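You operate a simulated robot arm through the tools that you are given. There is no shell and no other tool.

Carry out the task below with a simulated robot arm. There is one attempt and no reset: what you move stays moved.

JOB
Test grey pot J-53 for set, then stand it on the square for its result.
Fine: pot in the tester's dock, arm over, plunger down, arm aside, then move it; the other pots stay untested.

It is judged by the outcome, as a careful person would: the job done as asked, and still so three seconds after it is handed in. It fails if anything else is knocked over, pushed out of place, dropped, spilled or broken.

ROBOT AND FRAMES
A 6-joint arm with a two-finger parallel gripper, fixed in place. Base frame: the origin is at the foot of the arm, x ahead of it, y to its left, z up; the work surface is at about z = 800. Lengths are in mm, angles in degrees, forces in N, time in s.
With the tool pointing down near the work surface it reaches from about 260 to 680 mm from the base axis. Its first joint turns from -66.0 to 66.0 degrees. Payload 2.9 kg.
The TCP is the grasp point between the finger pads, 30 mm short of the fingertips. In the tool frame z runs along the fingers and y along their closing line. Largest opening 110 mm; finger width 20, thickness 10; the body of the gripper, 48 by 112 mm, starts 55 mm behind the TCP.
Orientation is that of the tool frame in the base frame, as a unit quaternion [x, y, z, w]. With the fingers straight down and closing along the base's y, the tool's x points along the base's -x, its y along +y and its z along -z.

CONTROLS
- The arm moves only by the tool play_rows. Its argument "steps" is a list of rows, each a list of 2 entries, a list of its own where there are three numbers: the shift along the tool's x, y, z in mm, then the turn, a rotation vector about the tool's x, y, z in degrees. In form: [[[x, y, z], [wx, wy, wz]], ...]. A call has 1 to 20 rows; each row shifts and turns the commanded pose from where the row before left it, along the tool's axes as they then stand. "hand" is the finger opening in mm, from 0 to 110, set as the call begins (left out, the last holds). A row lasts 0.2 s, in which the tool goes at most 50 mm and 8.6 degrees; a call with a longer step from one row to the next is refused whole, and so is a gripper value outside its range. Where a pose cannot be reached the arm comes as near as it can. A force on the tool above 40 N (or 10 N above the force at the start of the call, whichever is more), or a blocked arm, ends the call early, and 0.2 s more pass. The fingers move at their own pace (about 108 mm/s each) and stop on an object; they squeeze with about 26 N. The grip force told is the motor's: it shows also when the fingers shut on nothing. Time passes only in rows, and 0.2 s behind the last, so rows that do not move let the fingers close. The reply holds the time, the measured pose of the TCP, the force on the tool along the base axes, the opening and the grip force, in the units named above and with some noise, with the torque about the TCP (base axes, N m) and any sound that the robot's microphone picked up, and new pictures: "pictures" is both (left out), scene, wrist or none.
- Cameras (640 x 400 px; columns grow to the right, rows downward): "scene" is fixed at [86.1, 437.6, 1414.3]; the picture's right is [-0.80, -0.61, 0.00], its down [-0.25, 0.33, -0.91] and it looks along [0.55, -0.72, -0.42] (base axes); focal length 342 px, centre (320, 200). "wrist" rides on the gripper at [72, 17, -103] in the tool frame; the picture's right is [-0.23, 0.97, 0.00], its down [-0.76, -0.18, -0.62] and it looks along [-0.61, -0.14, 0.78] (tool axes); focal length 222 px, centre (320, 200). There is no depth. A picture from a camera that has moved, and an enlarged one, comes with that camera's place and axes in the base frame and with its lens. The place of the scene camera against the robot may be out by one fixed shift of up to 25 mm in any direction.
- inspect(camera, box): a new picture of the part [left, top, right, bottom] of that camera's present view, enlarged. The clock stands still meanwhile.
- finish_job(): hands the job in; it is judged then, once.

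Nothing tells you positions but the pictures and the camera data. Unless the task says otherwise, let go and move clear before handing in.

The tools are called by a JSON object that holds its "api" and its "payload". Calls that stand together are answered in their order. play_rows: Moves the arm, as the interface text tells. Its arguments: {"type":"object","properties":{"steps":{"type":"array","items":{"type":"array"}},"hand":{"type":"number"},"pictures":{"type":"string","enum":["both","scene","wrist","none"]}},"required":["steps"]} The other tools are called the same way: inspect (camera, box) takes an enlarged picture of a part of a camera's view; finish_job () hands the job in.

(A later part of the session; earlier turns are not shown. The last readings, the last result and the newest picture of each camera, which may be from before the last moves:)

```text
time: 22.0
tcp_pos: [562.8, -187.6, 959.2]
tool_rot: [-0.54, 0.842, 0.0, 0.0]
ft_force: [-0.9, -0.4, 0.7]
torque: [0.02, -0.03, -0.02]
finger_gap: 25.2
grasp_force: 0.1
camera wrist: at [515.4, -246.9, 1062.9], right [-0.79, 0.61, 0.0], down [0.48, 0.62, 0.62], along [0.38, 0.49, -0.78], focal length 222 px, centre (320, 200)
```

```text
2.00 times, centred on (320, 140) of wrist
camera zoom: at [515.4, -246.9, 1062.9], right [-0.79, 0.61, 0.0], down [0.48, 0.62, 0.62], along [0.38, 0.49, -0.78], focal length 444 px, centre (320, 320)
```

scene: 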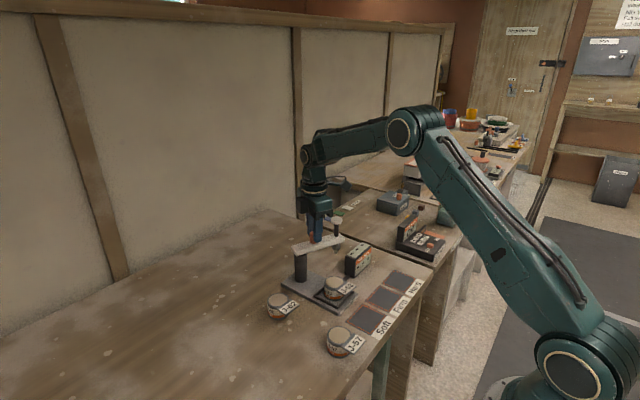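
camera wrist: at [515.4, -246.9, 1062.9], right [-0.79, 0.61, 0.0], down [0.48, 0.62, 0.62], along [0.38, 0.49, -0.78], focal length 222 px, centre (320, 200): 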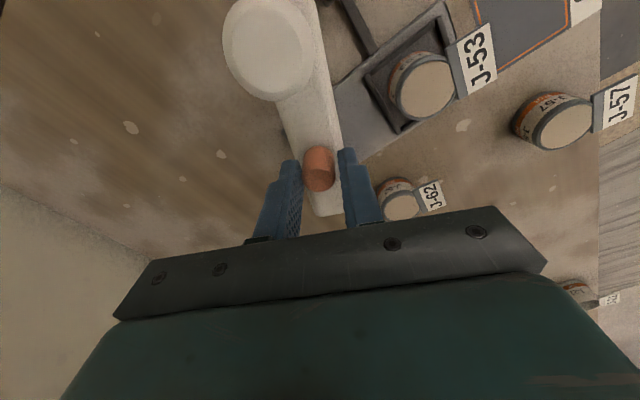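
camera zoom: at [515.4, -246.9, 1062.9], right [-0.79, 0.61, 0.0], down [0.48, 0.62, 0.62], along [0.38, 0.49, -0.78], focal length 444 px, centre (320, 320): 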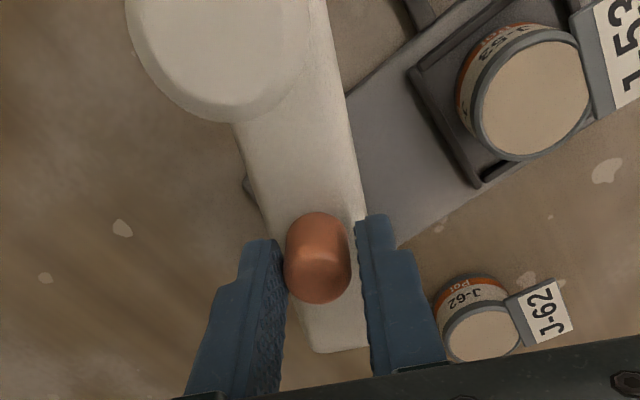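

The arm swings freely and the handle stays in place between the fingers. I'll continue, checking plunger clearance over the pot before the final part.

{"api": "play_rows", "payload": {"steps": [[[-0.42, 5.85, 0], [0, 0, 8.2]], [[-0.42, 5.85, 0], [0, 0, 8.2]], [[-0.42, 5.85, 0], [0, 0, 8.2]], [[-0.42, 5.85, 0], [0, 0, 8.2]], [[0, 0, 0], [0, 0, 0]]]}}

{"api": "inspect", "payload": {"camera": "scene", "box": [280, 200, 400, 320]}}

{"api": "inspect", "payload": {"camera": "wrist", "box": [200, 0, 440, 240]}}

```text
time: 23.2
tcp_pos: [544.5, -172.3, 959.5]
tool_rot: [-0.28, 0.96, 0.0, 0.0]
ft_force: [-0.3, 0.5, 0.1]
torque: [0.01, -0.02, 0.0]
finger_gap: 25.2
grasp_force: 0.0
camera wrist: at [473.3, -197.6, 1063.0], right [-0.33, 0.94, 0.0], down [0.74, 0.26, 0.62], along [0.59, 0.21, -0.78], focal length 222 px, centre (320, 200)
```

scene: 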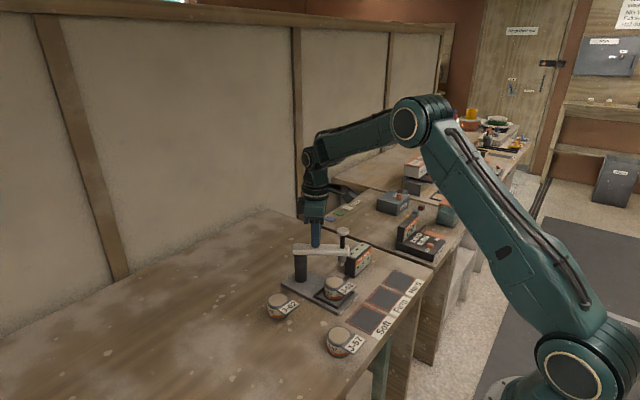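
wrist: 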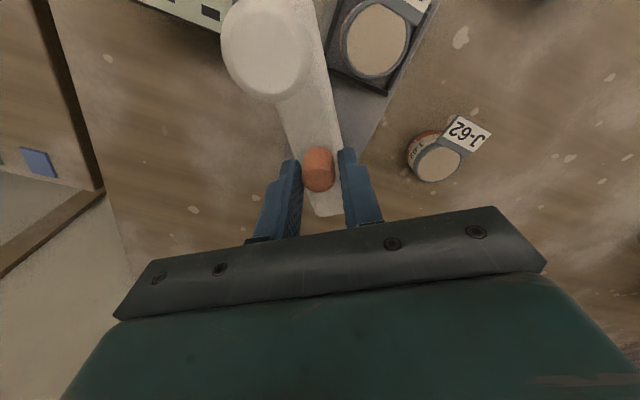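

```text
3.33 times, centred on (340, 260) of scene
camera zoom: at [86.1, 437.6, 1414.3], right [-0.8, -0.61, 0.0], down [-0.25, 0.33, -0.91], along [0.55, -0.72, -0.42], focal length 1141 px, centre (253, 0)
```

zoom: 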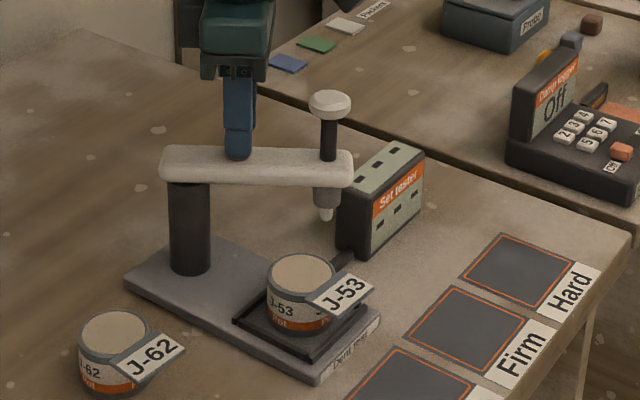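

```text
1.67 times, centred on (320, 120) of wrist
camera zoom: at [473.3, -197.6, 1063.0], right [-0.33, 0.94, 0.0], down [0.74, 0.26, 0.62], along [0.59, 0.21, -0.78], focal length 370 px, centre (320, 333)
```

zoom: 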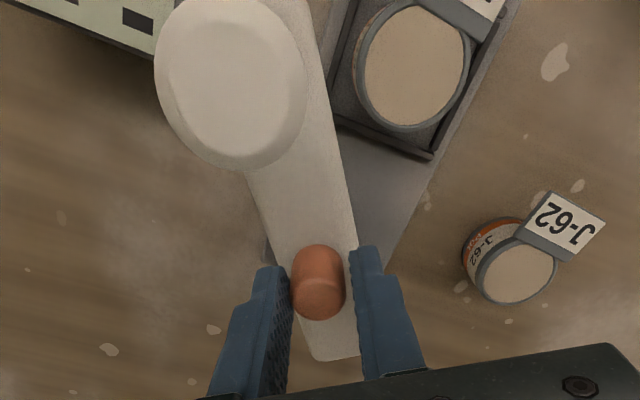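

The plunger tip is at about z 866, roughly 18 mm above the pot's lid, so it will clear. I'll complete the swing.

{"api": "play_rows", "payload": {"steps": [[[-0.42, 5.85, 0], [0, 0, 8.2]], [[-0.42, 5.85, 0], [0, 0, 8.2]], [[-0.42, 5.85, 0], [0, 0, 8.2]], [[-0.42, 5.85, 0], [0, 0, 8.2]], [[0, 0, 0], [0, 0, 0]]]}}

{"api": "inspect", "payload": {"camera": "scene", "box": [280, 200, 400, 320]}}

{"api": "inspect", "payload": {"camera": "wrist", "box": [200, 0, 440, 240]}}

```text
time: 24.4
tcp_pos: [539.7, -150.2, 959.5]
tool_rot: [0.002, 1.0, 0.0, 0.0]
ft_force: [-0.2, 0.2, 0.0]
torque: [0.03, -0.05, 0.02]
finger_gap: 25.1
grasp_force: 0.1
camera wrist: at [464.9, -133.8, 1063.0], right [0.23, 0.97, 0.0], down [0.76, -0.18, 0.62], along [0.61, -0.14, -0.78], focal length 222 px, centre (320, 200)
```

scene: 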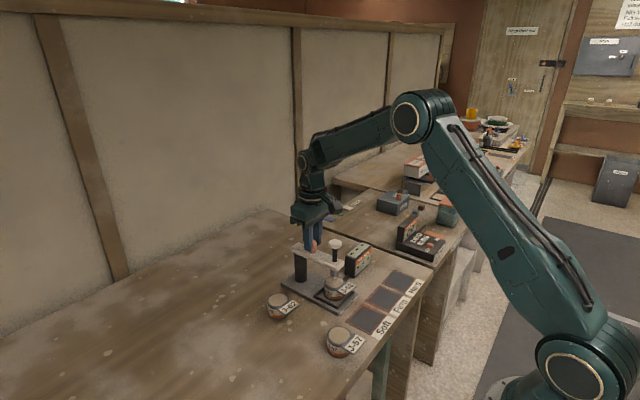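
wrist: 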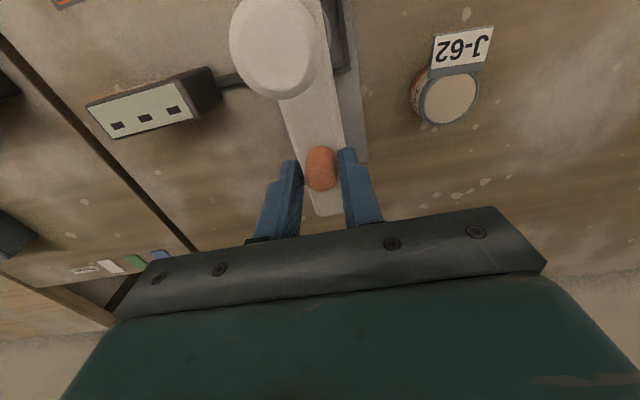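

```text
3.33 times, centred on (340, 260) of scene
camera zoom: at [86.1, 437.6, 1414.3], right [-0.8, -0.61, 0.0], down [-0.25, 0.33, -0.91], along [0.55, -0.72, -0.42], focal length 1141 px, centre (253, 0)
```

zoom: 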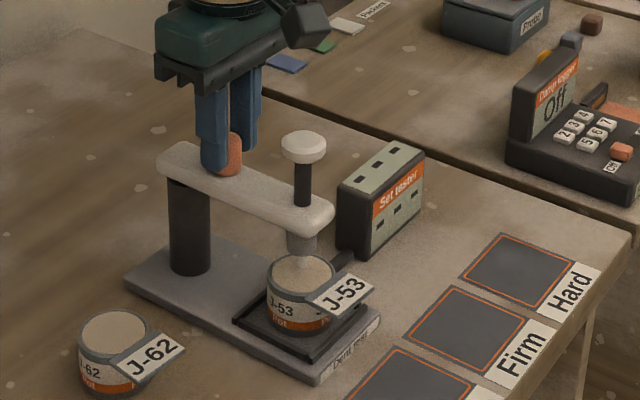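

```text
1.67 times, centred on (320, 120) of wrist
camera zoom: at [464.9, -133.8, 1063.0], right [0.23, 0.97, 0.0], down [0.76, -0.18, 0.62], along [0.61, -0.14, -0.78], focal length 370 px, centre (320, 333)
```

zoom: 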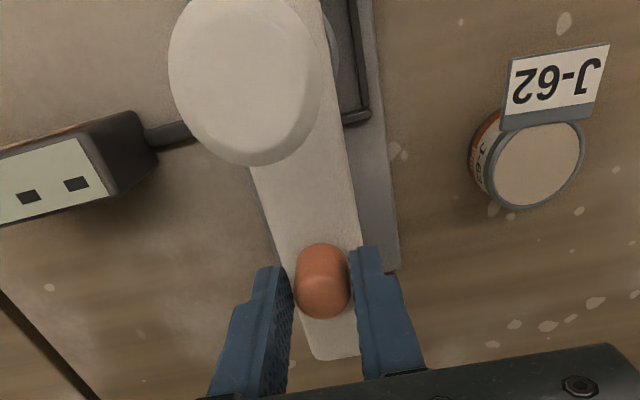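

The arm is now over the dock with the plunger above the pot. I'll nudge slightly further to see whether there's an end stop.

{"api": "play_rows", "payload": {"steps": [[[0, 1.5, 0], [0, 0, 0]], [[0, 0, 0], [0, 0, 0]]], "pictures": "none"}}

{"api": "inspect", "payload": {"camera": "wrist", "box": [200, 0, 440, 240]}}

{"api": "inspect", "payload": {"camera": "scene", "box": [300, 230, 380, 310]}}

```text
time: 25.0
tcp_pos: [537.9, -149.1, 959.8]
tool_rot: [0.002, 1.0, 0.0, 0.0]
ft_force: [-0.4, 0.6, -0.4]
torque: [0.0, -0.01, -0.02]
finger_gap: 25.1
grasp_force: 0.0
```

```text
1.67 times, centred on (320, 120) of wrist
camera zoom: at [465.1, -132.5, 1063.1], right [0.23, 0.97, 0.0], down [0.76, -0.18, 0.62], along [0.61, -0.14, -0.78], focal length 370 px, centre (320, 333)
```

zoom: 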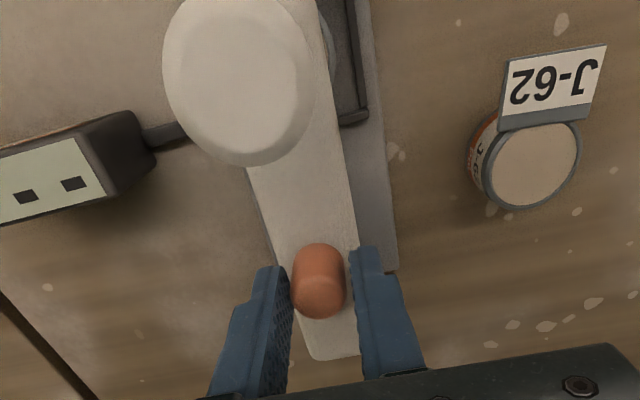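

```text
5.00 times, centred on (340, 270) of scene
camera zoom: at [86.1, 437.6, 1414.3], right [-0.8, -0.61, 0.0], down [-0.25, 0.33, -0.91], along [0.55, -0.72, -0.42], focal length 1712 px, centre (220, -150)
```

zoom: 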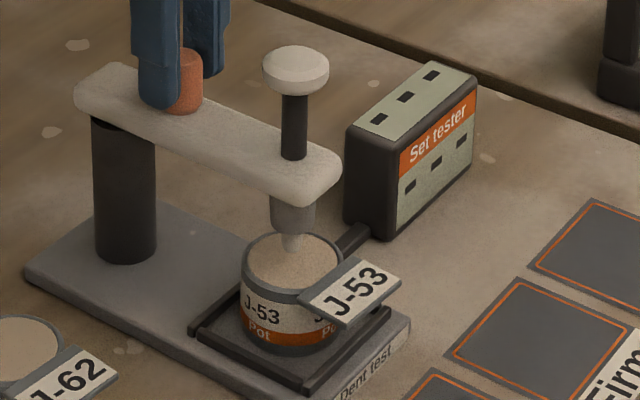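

The plunger is lined up over J-53 and the arm moves with almost no force. I'll open, rise clear, close the fingers, and go above the plunger's white knob.

{"api": "play_rows", "payload": {"steps": [[[0, 0, 0], [0, 0, 0]], [[0, 0, -5], [0, 0, 0]], [[0, 0, -35], [0, 0, 0]], [[0, 0, -40], [0, 0, 0]], [[0, 0, 0], [0, 0, 0]]], "hand": 45, "pictures": "none"}}

{"api": "play_rows", "payload": {"steps": [[[35, 0, 0], [0, 0, 0]], [[40, 0, 0], [0, 0, 0]], [[40, 0, 0], [0, 0, 0]], [[40, 0, 0], [0, 0, 0]], [[0, 0, 0], [0, 0, 0]]], "hand": 0}}

{"api": "inspect", "payload": {"camera": "wrist", "box": [200, 40, 440, 240]}}

{"api": "inspect", "payload": {"camera": "scene", "box": [280, 210, 390, 320]}}

```text
time: 26.2
tcp_pos: [539.1, -151.2, 1039.3]
tool_rot: [0.001, 1.0, 0.001, 0.0]
ft_force: [0.1, -0.2, 0.0]
torque: [-0.02, 0.03, 0.0]
finger_gap: 45.1
grasp_force: 0.1
```

```text
time: 27.4
tcp_pos: [383.7, -149.0, 1037.7]
tool_rot: [0.002, 1.0, -0.001, 0.0]
ft_force: [-0.1, -0.4, 0.8]
torque: [0.01, 0.01, 0.0]
finger_gap: 0.0
grasp_force: 25.8
camera wrist: at [309.8, -132.0, 1141.5], right [0.23, 0.97, 0.0], down [0.76, -0.18, 0.62], along [0.61, -0.14, -0.78], focal length 222 px, centre (320, 200)
```

scene: 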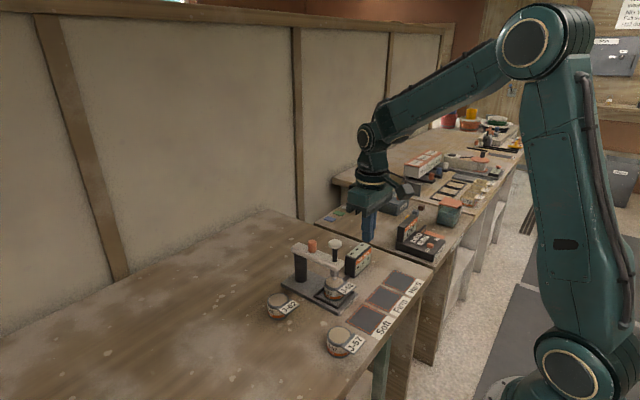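
wrist: 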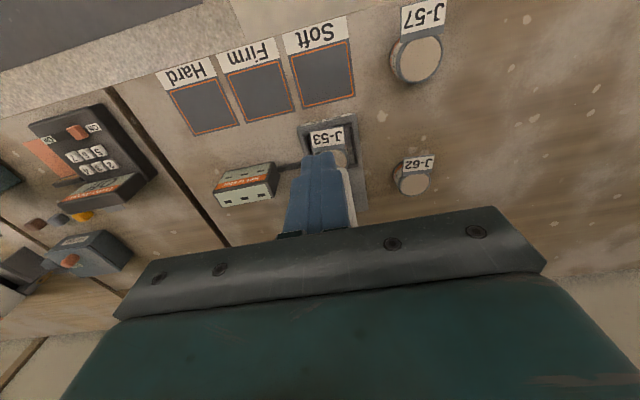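

```text
2.00 times, centred on (320, 140) of wrist
camera zoom: at [309.8, -132.0, 1141.5], right [0.23, 0.97, 0.0], down [0.76, -0.18, 0.62], along [0.61, -0.14, -0.78], focal length 444 px, centre (320, 320)
```

zoom: 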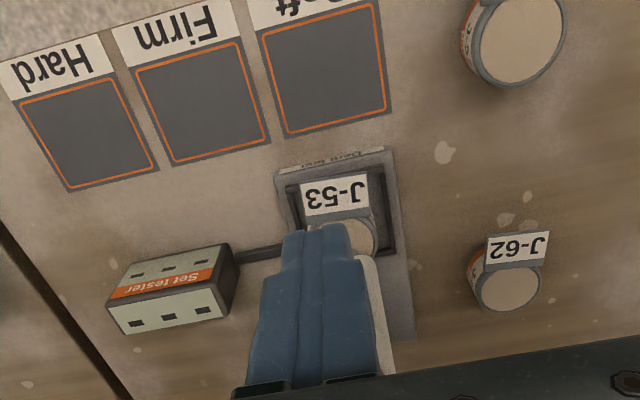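

```text
3.64 times, centred on (335, 265) of scene
camera zoom: at [86.1, 437.6, 1414.3], right [-0.8, -0.61, 0.0], down [-0.25, 0.33, -0.91], along [0.55, -0.72, -0.42], focal length 1245 px, centre (266, -36)
```

zoom: 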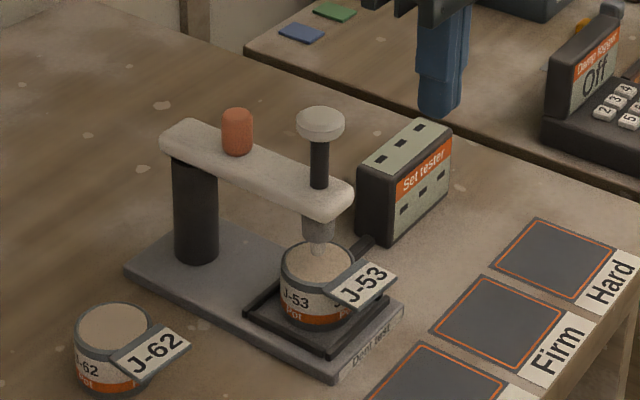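

The white plunger knob is at about (470,-150), top near z 972. I'll place the closed fingertips above it and come down gently.

{"api": "play_rows", "payload": {"steps": [[[-29, -0.5, 0], [0, 0, 0]], [[-29, -0.5, 0], [0, 0, 0]], [[-28.5, 0, 0], [0, 0, 0]], [[0, 0, 10], [0, 0, 0]], [[0, 0, 10], [0, 0, 0]], [[0, 0, 0], [0, 0, 0]]]}}

{"api": "inspect", "payload": {"camera": "scene", "box": [290, 200, 390, 300]}}

{"api": "inspect", "payload": {"camera": "wrist", "box": [200, 40, 440, 240]}}

```text
time: 28.8
tcp_pos: [469.6, -149.3, 1018.2]
tool_rot: [0.002, 1.0, 0.0, 0.0]
ft_force: [-0.4, -0.4, 0.2]
torque: [-0.03, 0.0, 0.01]
finger_gap: 0.4
grasp_force: 25.9
camera wrist: at [396.6, -133.2, 1122.2], right [0.23, 0.97, 0.0], down [0.76, -0.18, 0.62], along [0.61, -0.14, -0.78], focal length 222 px, centre (320, 200)
```

scene: 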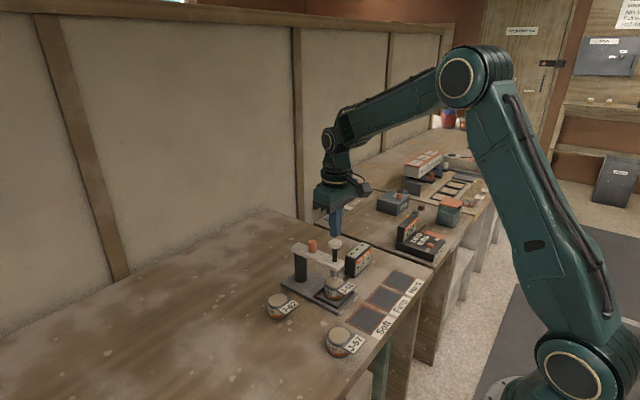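
wrist: 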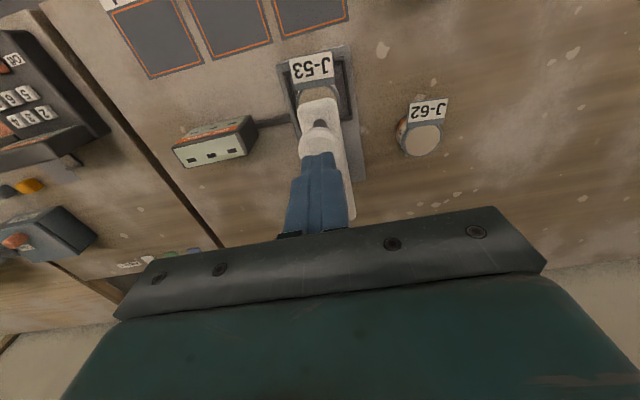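

```text
4.00 times, centred on (340, 250) of scene
camera zoom: at [86.1, 437.6, 1414.3], right [-0.8, -0.61, 0.0], down [-0.25, 0.33, -0.91], along [0.55, -0.72, -0.42], focal length 1369 px, centre (240, 0)
```

zoom: 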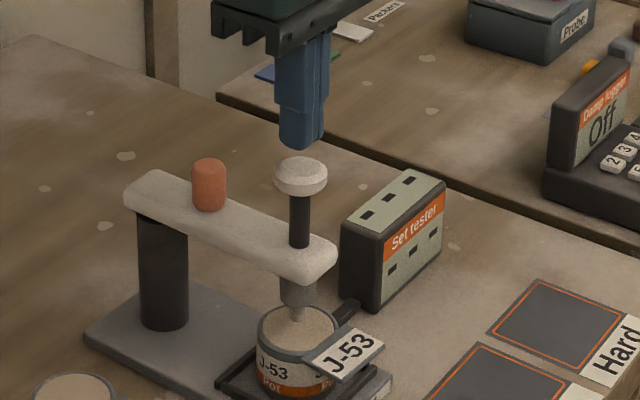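

```text
2.00 times, centred on (320, 140) of wrist
camera zoom: at [396.6, -133.2, 1122.2], right [0.23, 0.97, 0.0], down [0.76, -0.18, 0.62], along [0.61, -0.14, -0.78], focal length 444 px, centre (320, 320)
```

zoom: 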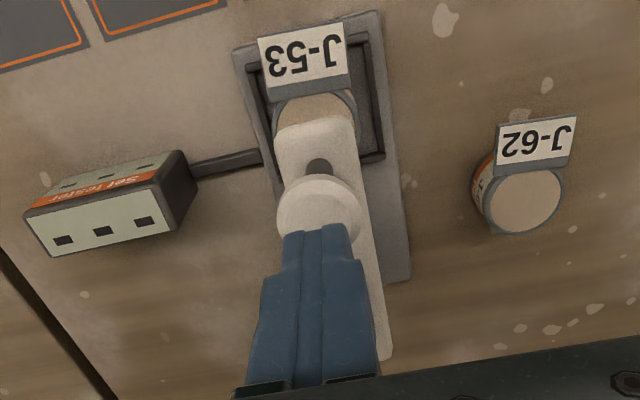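

The closed fingertips are centred on the knob. I'll press down step by step while watching the force.

{"api": "play_rows", "payload": {"steps": [[[0, 0, 4], [0, 0, 0]], [[0, 0, 4], [0, 0, 0]], [[0, 0, 4], [0, 0, 0]], [[0, 0, 3], [0, 0, 0]], [[0, 0, 0], [0, 0, 0]]], "pictures": "scene"}}

{"api": "inspect", "payload": {"camera": "scene", "box": [290, 200, 390, 300]}}

```text
time: 30.0
tcp_pos: [470.0, -149.3, 1004.1]
tool_rot: [0.003, 1.0, 0.0, 0.0]
ft_force: [0.4, 0.7, -0.6]
torque: [-0.02, -0.01, -0.02]
finger_gap: 0.0
grasp_force: 26.3
```

scene: 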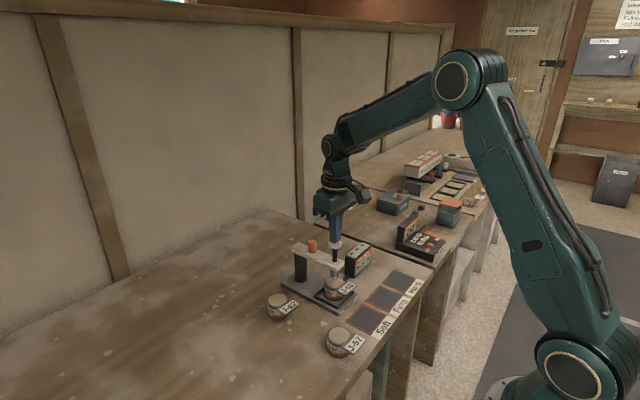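

```text
4.00 times, centred on (340, 250) of scene
camera zoom: at [86.1, 437.6, 1414.3], right [-0.8, -0.61, 0.0], down [-0.25, 0.33, -0.91], along [0.55, -0.72, -0.42], focal length 1369 px, centre (240, 0)
```

zoom: 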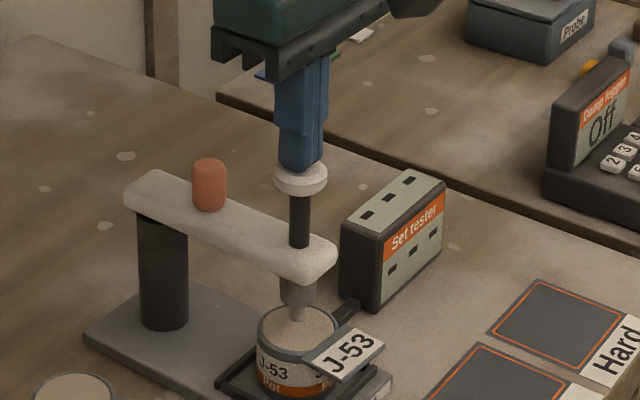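

{"api": "play_rows", "payload": {"steps": [[[0, 0, 2], [0, 0, 0]], [[0, 0, 2], [0, 0, 0]], [[0, 0, 2], [0, 0, 0]], [[0, 0, 2], [0, 0, 0]], [[0, 0, 0], [0, 0, 0]]], "pictures": "scene"}}

{"api": "inspect", "payload": {"camera": "scene", "box": [290, 200, 390, 300]}}

```text
time: 31.2
tcp_pos: [469.7, -149.0, 995.8]
tool_rot: [0.003, 1.0, 0.001, 0.0]
ft_force: [1.0, -0.1, 1.6]
torque: [0.02, -0.02, 0.02]
finger_gap: 0.3
grasp_force: 26.4
```

scene: 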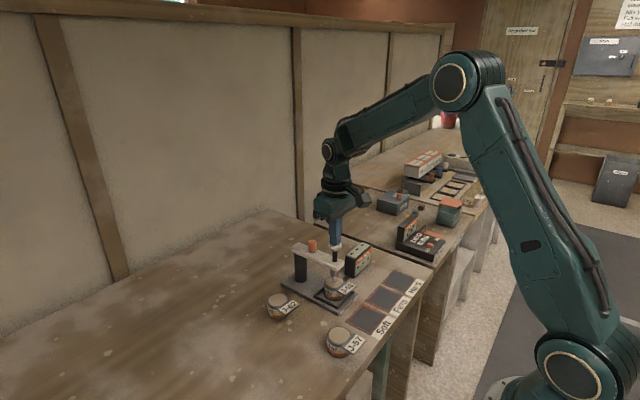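

```text
4.00 times, centred on (340, 250) of scene
camera zoom: at [86.1, 437.6, 1414.3], right [-0.8, -0.61, 0.0], down [-0.25, 0.33, -0.91], along [0.55, -0.72, -0.42], focal length 1369 px, centre (240, 0)
```

zoom: 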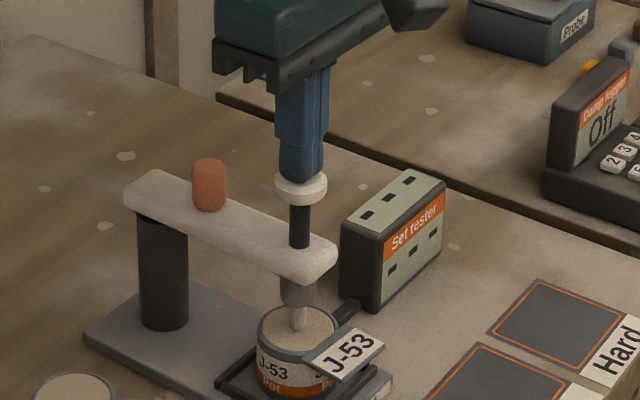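

The plunger is moving down with the tip nearly on the pot's centre. I'll keep pressing.

{"api": "play_rows", "payload": {"steps": [[[0, 0, 2], [0, 0, 0]], [[0, 0, 2], [0, 0, 0]], [[0, 0, 2], [0, 0, 0]], [[0, 0, 0], [0, 0, 0]]], "pictures": "scene"}}

{"api": "inspect", "payload": {"camera": "scene", "box": [290, 200, 390, 300]}}

```text
time: 32.2
tcp_pos: [469.6, -149.9, 989.4]
tool_rot: [0.001, 1.0, 0.0, 0.001]
ft_force: [-0.6, 0.4, 2.3]
torque: [-0.03, 0.03, -0.01]
finger_gap: 0.0
grasp_force: 26.3
```

scene: 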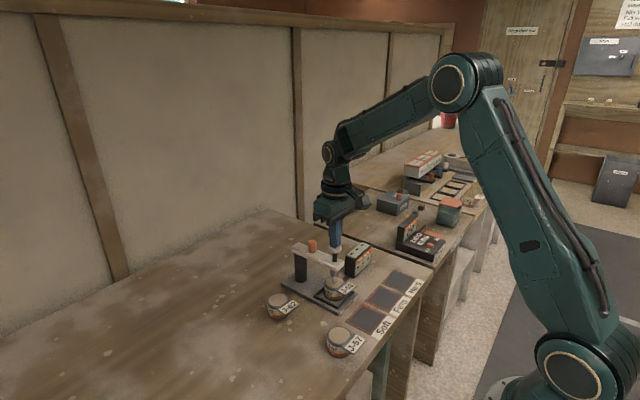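

```text
4.00 times, centred on (340, 250) of scene
camera zoom: at [86.0, 437.6, 1414.3], right [-0.8, -0.61, 0.0], down [-0.25, 0.33, -0.91], along [0.55, -0.72, -0.42], focal length 1369 px, centre (240, 0)
```

zoom: 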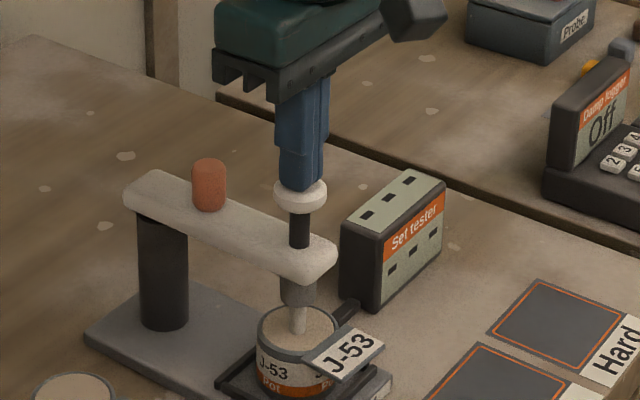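

{"api": "play_rows", "payload": {"steps": [[[0, 0, 2], [0, 0, 0]], [[0, 0, 2], [0, 0, 0]], [[0, 0, 2], [0, 0, 0]], [[0, 0, 0], [0, 0, 0]]], "pictures": "scene"}}

{"api": "inspect", "payload": {"camera": "scene", "box": [290, 200, 390, 300]}}

```text
time: 33.2
tcp_pos: [469.0, -150.3, 985.3]
tool_rot: [0.002, 1.0, 0.001, 0.001]
ft_force: [0.2, 0.0, 3.3]
torque: [-0.01, -0.03, -0.06]
finger_gap: 0.0
grasp_force: 25.9
```

scene: 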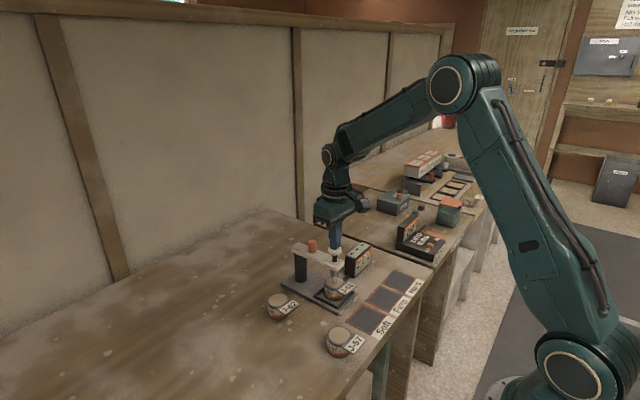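

```text
4.00 times, centred on (340, 250) of scene
camera zoom: at [86.0, 437.6, 1414.3], right [-0.8, -0.61, 0.0], down [-0.25, 0.33, -0.91], along [0.55, -0.72, -0.42], focal length 1369 px, centre (240, 0)
```

zoom: 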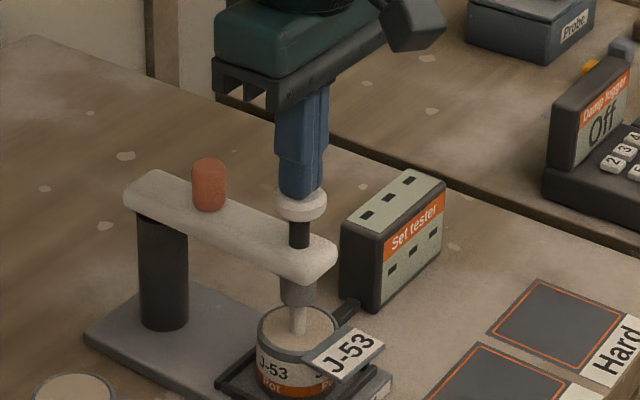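

{"api": "play_rows", "payload": {"steps": [[[0, 0, 2], [0, 0, 0]], [[0, 0, 2], [0, 0, 0]], [[0, 0, 2], [0, 0, 0]], [[0, 0, 0], [0, 0, 0]]], "pictures": "scene"}}

{"api": "inspect", "payload": {"camera": "scene", "box": [290, 200, 390, 300]}}

```text
time: 34.2
tcp_pos: [469.8, -148.2, 977.4]
tool_rot: [0.003, 1.0, 0.0, 0.0]
ft_force: [-1.3, -0.9, 3.7]
torque: [-0.03, 0.05, -0.02]
finger_gap: 0.0
grasp_force: 25.9
```

scene: 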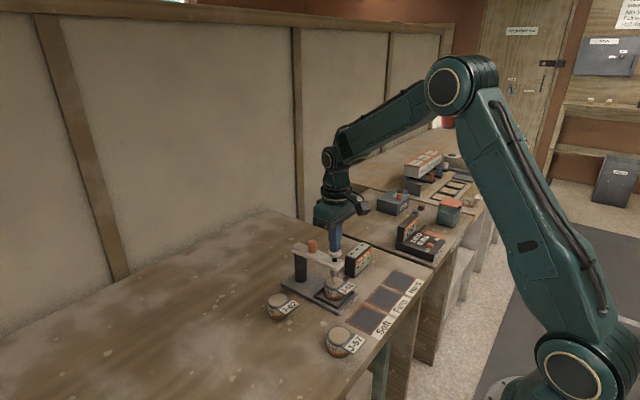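

```text
4.00 times, centred on (340, 250) of scene
camera zoom: at [86.0, 437.6, 1414.3], right [-0.8, -0.61, 0.0], down [-0.25, 0.33, -0.91], along [0.55, -0.72, -0.42], focal length 1369 px, centre (240, 0)
```

zoom: 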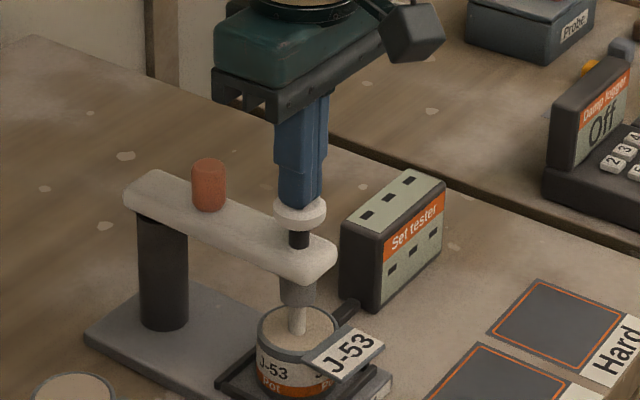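

{"api": "play_rows", "payload": {"steps": [[[0, 0, 2], [0, 0, 0]], [[0, 0, 2], [0, 0, 0]], [[0, 0, 0], [0, 0, 0]]], "pictures": "scene"}}

{"api": "inspect", "payload": {"camera": "scene", "box": [290, 200, 390, 300]}}

```text
time: 35.0
tcp_pos: [470.4, -148.5, 975.2]
tool_rot: [0.002, 1.0, 0.0, 0.0]
ft_force: [-3.3, -1.3, 4.5]
torque: [-0.07, 0.13, -0.03]
finger_gap: 0.0
grasp_force: 26.0
```

scene: 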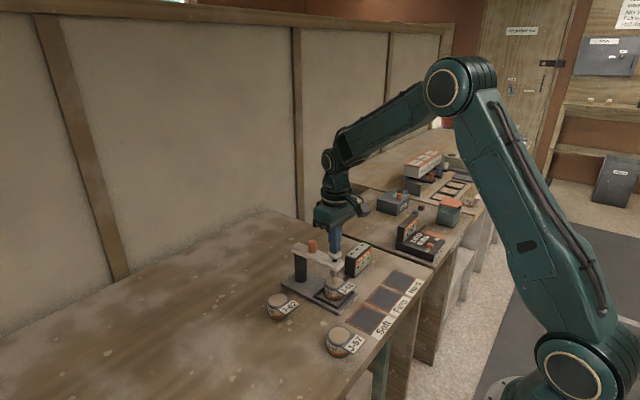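

```text
4.00 times, centred on (340, 250) of scene
camera zoom: at [86.0, 437.6, 1414.3], right [-0.8, -0.61, 0.0], down [-0.25, 0.33, -0.91], along [0.55, -0.72, -0.42], focal length 1369 px, centre (240, 0)
```

zoom: 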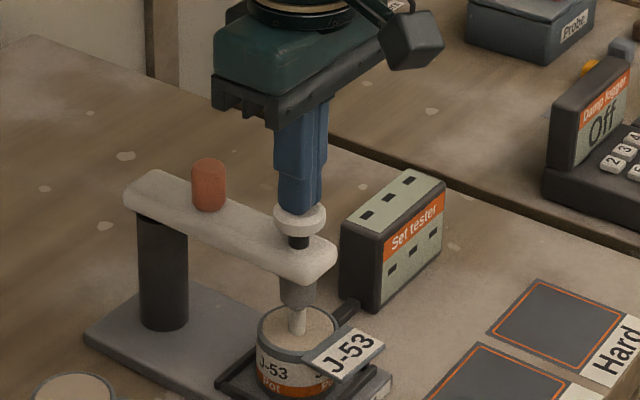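

{"api": "play_rows", "payload": {"steps": [[[0, 0, 2], [0, 0, 0]], [[0, 0, 0], [0, 0, 0]]], "pictures": "none"}}

{"api": "inspect", "payload": {"camera": "scene", "box": [310, 230, 390, 310]}}

{"api": "inspect", "payload": {"camera": "wrist", "box": [160, 0, 480, 240]}}

```text
time: 35.6
tcp_pos: [469.3, -149.9, 971.4]
tool_rot: [0.002, 1.0, 0.001, 0.0]
ft_force: [-3.0, 1.3, 5.7]
torque: [-0.01, 0.09, 0.01]
finger_gap: 0.0
grasp_force: 25.9
```

```text
5.00 times, centred on (350, 270) of scene
camera zoom: at [86.0, 437.7, 1414.3], right [-0.8, -0.61, 0.0], down [-0.25, 0.33, -0.91], along [0.55, -0.72, -0.42], focal length 1712 px, centre (170, -150)
```

zoom: 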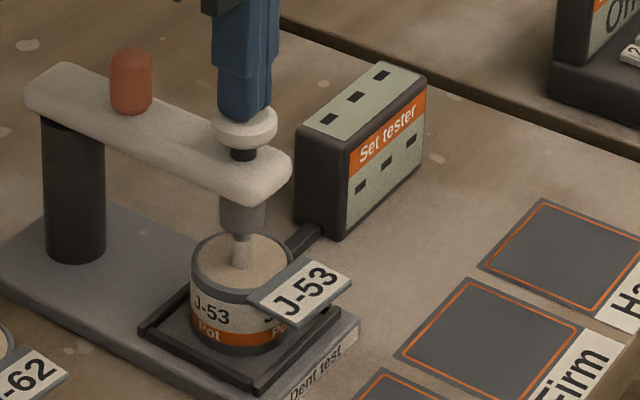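

```text
1.67 times, centred on (320, 120) of wrist
camera zoom: at [396.7, -133.2, 1075.9], right [0.23, 0.97, 0.0], down [0.76, -0.18, 0.62], along [0.61, -0.14, -0.78], focal length 370 px, centre (320, 333)
```

zoom: 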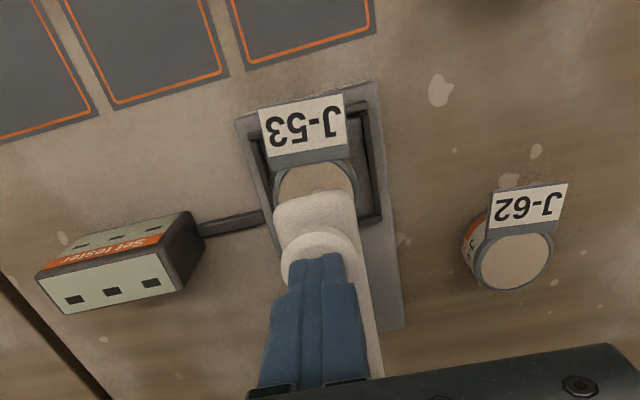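

The plunger tip is denting the pot's surface and about 8 mm of stroke appears left. I'll continue to the end.

{"api": "play_rows", "payload": {"steps": [[[0, 0, 2], [0, 0, 0]], [[0, 0, 2], [0, 0, 0]], [[0, 0, 0], [0, 0, 0]]], "pictures": "none"}}

{"api": "inspect", "payload": {"camera": "scene", "box": [310, 230, 390, 310]}}

```text
time: 36.4
tcp_pos: [470.4, -150.8, 967.8]
tool_rot: [0.002, 1.0, 0.0, 0.001]
ft_force: [-1.0, 0.1, 5.1]
torque: [0.0, 0.04, 0.08]
finger_gap: 0.1
grasp_force: 25.8
```

```text
5.00 times, centred on (350, 270) of scene
camera zoom: at [86.0, 437.7, 1414.3], right [-0.8, -0.61, 0.0], down [-0.25, 0.33, -0.91], along [0.55, -0.72, -0.42], focal length 1712 px, centre (170, -150)
```

zoom: 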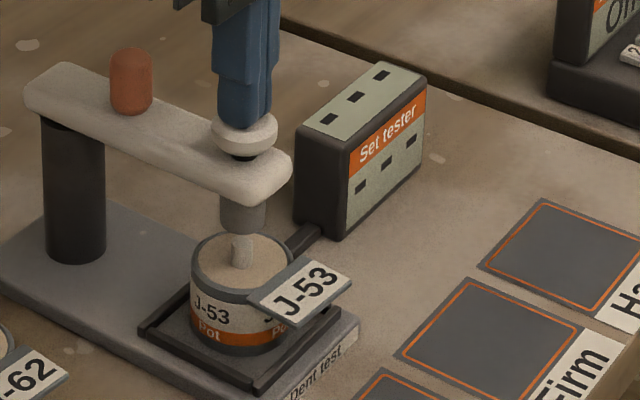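

{"api": "play_rows", "payload": {"steps": [[[0, 0, 2], [0, 0, 0]], [[0, 0, 2], [0, 0, 0]], [[0, 0, 0], [0, 0, 0]]], "pictures": "none"}}

{"api": "inspect", "payload": {"camera": "scene", "box": [310, 230, 390, 310]}}

```text
time: 37.2
tcp_pos: [470.0, -149.1, 964.9]
tool_rot: [0.001, 1.0, 0.001, 0.001]
ft_force: [-0.2, 0.4, 10.3]
torque: [0.0, 0.02, 0.06]
finger_gap: 0.1
grasp_force: 26.1
```

```text
5.00 times, centred on (350, 270) of scene
camera zoom: at [85.9, 437.7, 1414.3], right [-0.8, -0.61, 0.0], down [-0.25, 0.33, -0.91], along [0.55, -0.72, -0.42], focal length 1712 px, centre (170, -150)
```

zoom: 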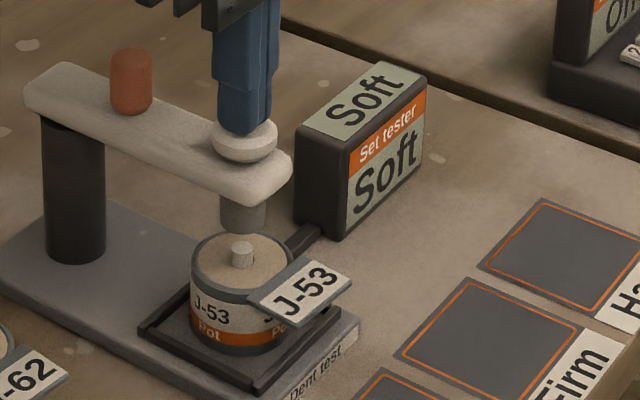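

The tester now reads "Soft". I'll hold a moment to make sure the reading is settled.

{"api": "play_rows", "payload": {"steps": [[[0, 0, 0.5], [0, 0, 0]], [[0, 0, 0], [0, 0, 0]], [[0, 0, 0], [0, 0, 0]], [[0, 0, 0], [0, 0, 0]], [[0, 0, 0], [0, 0, 0]], [[0, 0, 0], [0, 0, 0]]], "pictures": "none"}}

{"api": "inspect", "payload": {"camera": "scene", "box": [310, 230, 390, 310]}}

```text
time: 38.6
tcp_pos: [469.8, -150.4, 963.8]
tool_rot: [0.002, 1.0, -0.001, 0.001]
ft_force: [1.7, -0.8, 17.8]
torque: [-0.03, -0.04, -0.08]
finger_gap: 0.2
grasp_force: 25.9
```

```text
5.00 times, centred on (350, 270) of scene
camera zoom: at [85.9, 437.7, 1414.3], right [-0.8, -0.61, 0.0], down [-0.25, 0.33, -0.91], along [0.55, -0.72, -0.42], focal length 1712 px, centre (170, -150)
```

zoom: 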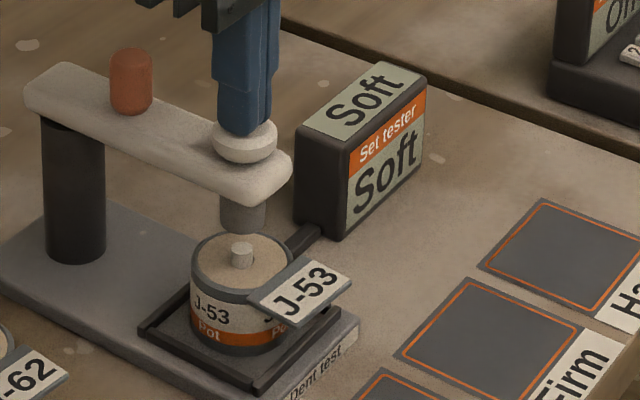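

The plunger is at its end stop and the reading holds at "Soft". I'll rise and check that the plunger springs back.

{"api": "play_rows", "payload": {"steps": [[[0, 0, -5], [0, 0, 0]], [[0, 0, -10], [0, 0, 0]], [[0, 0, -15], [0, 0, 0]], [[0, 0, -20], [0, 0, 0]], [[0, 0, -30], [0, 0, 0]], [[0, 0, 0], [0, 0, 0]]]}}

{"api": "inspect", "payload": {"camera": "scene", "box": [290, 220, 390, 320]}}

```text
time: 40.0
tcp_pos: [470.1, -148.5, 1044.4]
tool_rot: [0.002, 1.0, 0.0, -0.002]
ft_force: [0.7, -0.5, -0.5]
torque: [-0.03, -0.03, -0.03]
finger_gap: 0.1
grasp_force: 25.7
camera wrist: at [396.3, -133.4, 1146.4], right [0.23, 0.97, 0.0], down [0.76, -0.18, 0.62], along [0.61, -0.14, -0.78], focal length 222 px, centre (320, 200)
```

scene: 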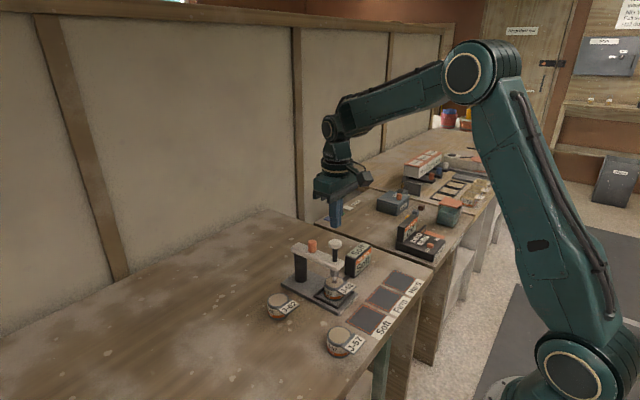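
wrist: 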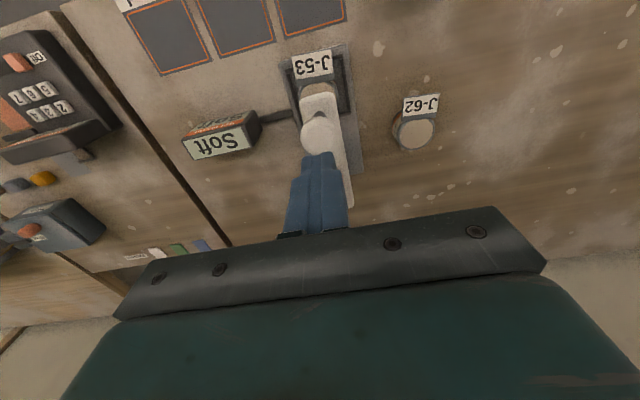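

```text
4.00 times, centred on (340, 270) of scene
camera zoom: at [86.1, 437.6, 1414.3], right [-0.8, -0.61, 0.0], down [-0.25, 0.33, -0.91], along [0.55, -0.72, -0.42], focal length 1369 px, centre (240, -80)
```

zoom: 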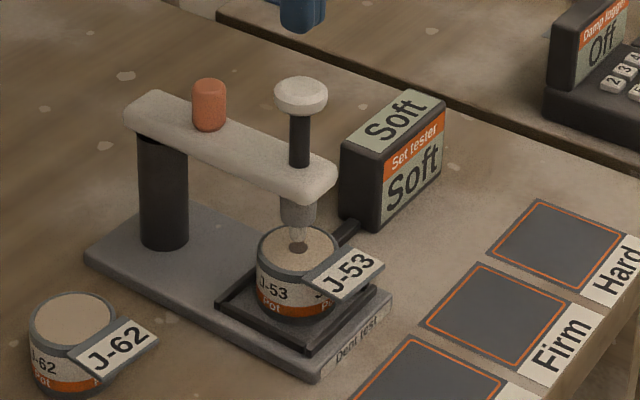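

The plunger is back up, the pot shows its dent, and the display still says "Soft". Now I'll return to the red handle and swing the arm aside.

{"api": "play_rows", "payload": {"steps": [[[-34, 0, 0], [0, 0, 0]], [[-34, 0, 0], [0, 0, 0]], [[0, 0, 0], [0, 0, 0]]], "hand": 50}}

{"api": "inspect", "payload": {"camera": "wrist", "box": [200, 0, 440, 240]}}

```text
time: 40.8
tcp_pos: [537.1, -150.2, 1044.3]
tool_rot: [0.001, 1.0, -0.001, -0.001]
ft_force: [1.1, 0.6, 0.3]
torque: [-0.02, -0.03, -0.04]
finger_gap: 50.2
grasp_force: 0.0
camera wrist: at [464.6, -133.4, 1147.2], right [0.23, 0.97, 0.0], down [0.76, -0.18, 0.62], along [0.61, -0.14, -0.78], focal length 222 px, centre (320, 200)
```

scene: 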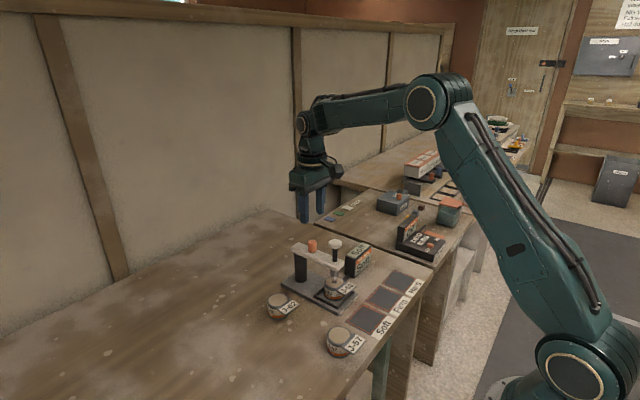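
wrist: 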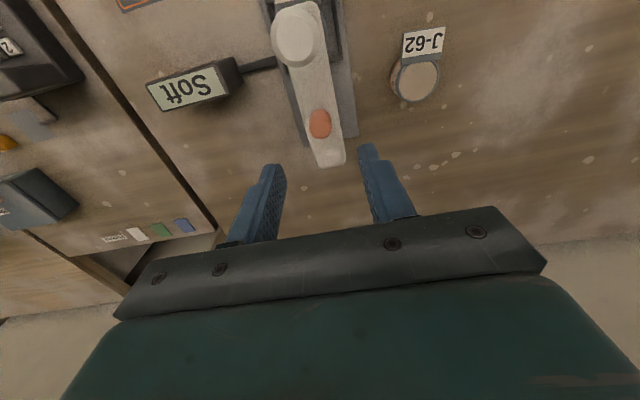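

```text
1.67 times, centred on (320, 120) of wrist
camera zoom: at [464.6, -133.4, 1147.2], right [0.23, 0.97, 0.0], down [0.76, -0.18, 0.62], along [0.61, -0.14, -0.78], focal length 370 px, centre (320, 333)
```

zoom: 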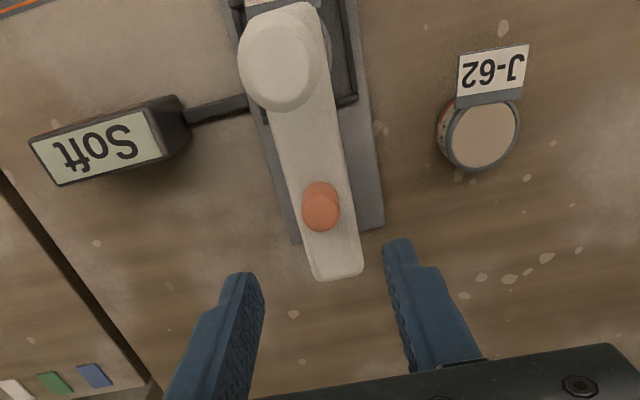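

The handle is directly below the open fingers. I'll lower around it and close to a loose cage.

{"api": "play_rows", "payload": {"steps": [[[0, 0, 30], [0, 0, 0]], [[0, 0, 30], [0, 0, 0]], [[0, 0, 20], [0, 0, 0]], [[0, 0, 4.5], [0, 0, 0]], [[0, 0, 0], [0, 0, 0]]], "pictures": "none"}}

{"api": "play_rows", "payload": {"steps": [[[0, 0, 0], [0, 0, 0]], [[0, 0, 0], [0, 0, 0]]], "hand": 25, "pictures": "wrist"}}

```text
time: 42.0
tcp_pos: [537.8, -149.4, 959.3]
tool_rot: [0.002, 1.0, 0.0, 0.0]
ft_force: [1.0, -0.1, -0.5]
torque: [-0.02, 0.0, 0.0]
finger_gap: 50.0
grasp_force: 0.0
```

```text
time: 42.6
tcp_pos: [536.7, -149.6, 959.4]
tool_rot: [0.001, 1.0, 0.0, 0.0]
ft_force: [0.1, 0.0, 0.5]
torque: [0.0, 0.03, 0.01]
finger_gap: 25.1
grasp_force: 0.1
camera wrist: at [464.4, -132.8, 1063.0], right [0.23, 0.97, 0.0], down [0.76, -0.18, 0.62], along [0.61, -0.14, -0.78], focal length 222 px, centre (320, 200)
```

wrist: 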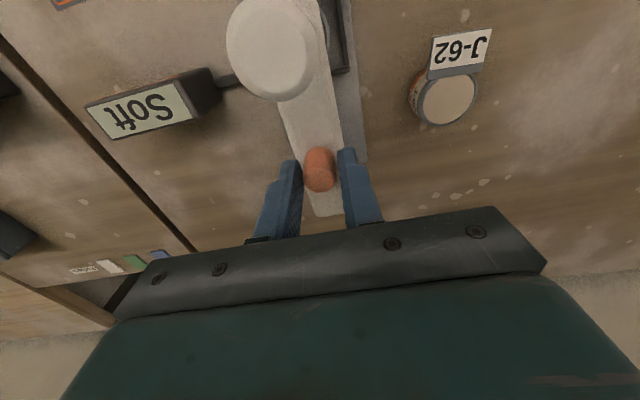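

{"api": "play_rows", "payload": {"steps": [[[-0.42, -5.85, 0], [0, 0, -8.2]], [[-0.42, -5.85, 0], [0, 0, -8.2]], [[-0.42, -5.85, 0], [0, 0, -8.2]], [[-0.42, -5.85, 0], [0, 0, -8.2]], [[-0.42, -5.85, 0], [0, 0, -8.2]], [[-0.42, -5.85, 0], [0, 0, -8.2]], [[-0.42, -5.85, 0], [0, 0, -8.2]], [[-0.42, -5.85, 0], [0, 0, -8.2]], [[-0.42, -5.85, 0], [0, 0, -8.2]], [[-0.42, -5.85, 0], [0, 0, -8.2]], [[-0.42, -5.85, 0], [0, 0, -8.2]], [[0, 0, 0], [0, 0, 0]]]}}

{"api": "inspect", "payload": {"camera": "scene", "box": [280, 200, 400, 320]}}

{"api": "inspect", "payload": {"camera": "wrist", "box": [200, 0, 440, 240]}}

```text
time: 45.2
tcp_pos: [578.0, -190.6, 960.0]
tool_rot: [0.708, -0.706, 0.0, -0.001]
ft_force: [1.2, 0.5, 0.3]
torque: [-0.04, 0.01, 0.01]
finger_gap: 25.6
grasp_force: 0.3
camera wrist: at [560.3, -263.8, 1063.4], right [-0.97, 0.23, 0.0], down [0.18, 0.76, 0.62], along [0.14, 0.61, -0.78], focal length 222 px, centre (320, 200)
```

scene: 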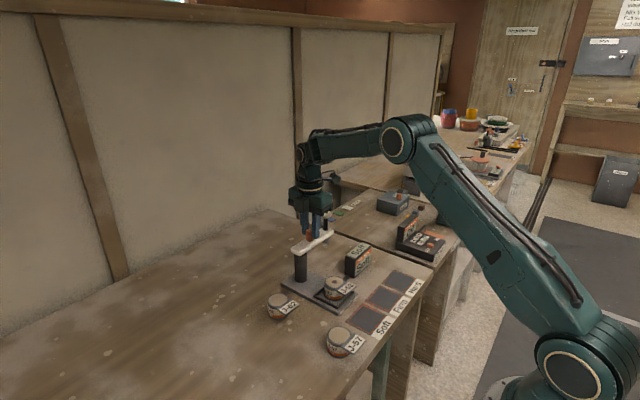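
wrist: 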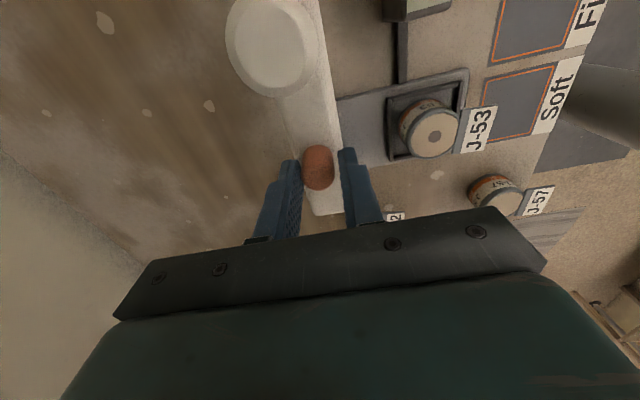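

```text
3.33 times, centred on (340, 260) of scene
camera zoom: at [86.1, 437.6, 1414.3], right [-0.8, -0.61, 0.0], down [-0.25, 0.33, -0.91], along [0.55, -0.72, -0.42], focal length 1141 px, centre (253, 0)
```

zoom: 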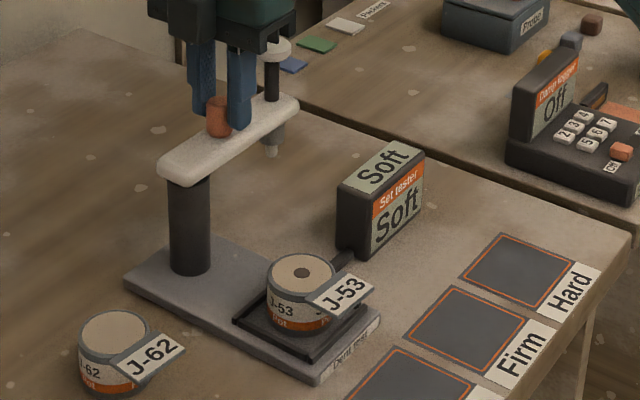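

```text
1.67 times, centred on (320, 120) of wrist
camera zoom: at [560.3, -263.8, 1063.4], right [-0.97, 0.23, 0.0], down [0.18, 0.76, 0.62], along [0.14, 0.61, -0.78], focal length 370 px, centre (320, 333)
```

zoom: 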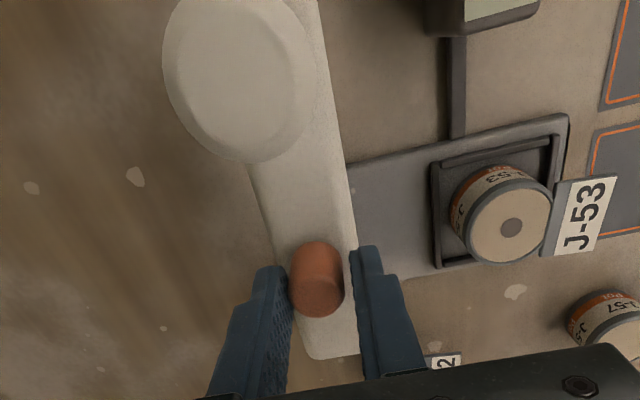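

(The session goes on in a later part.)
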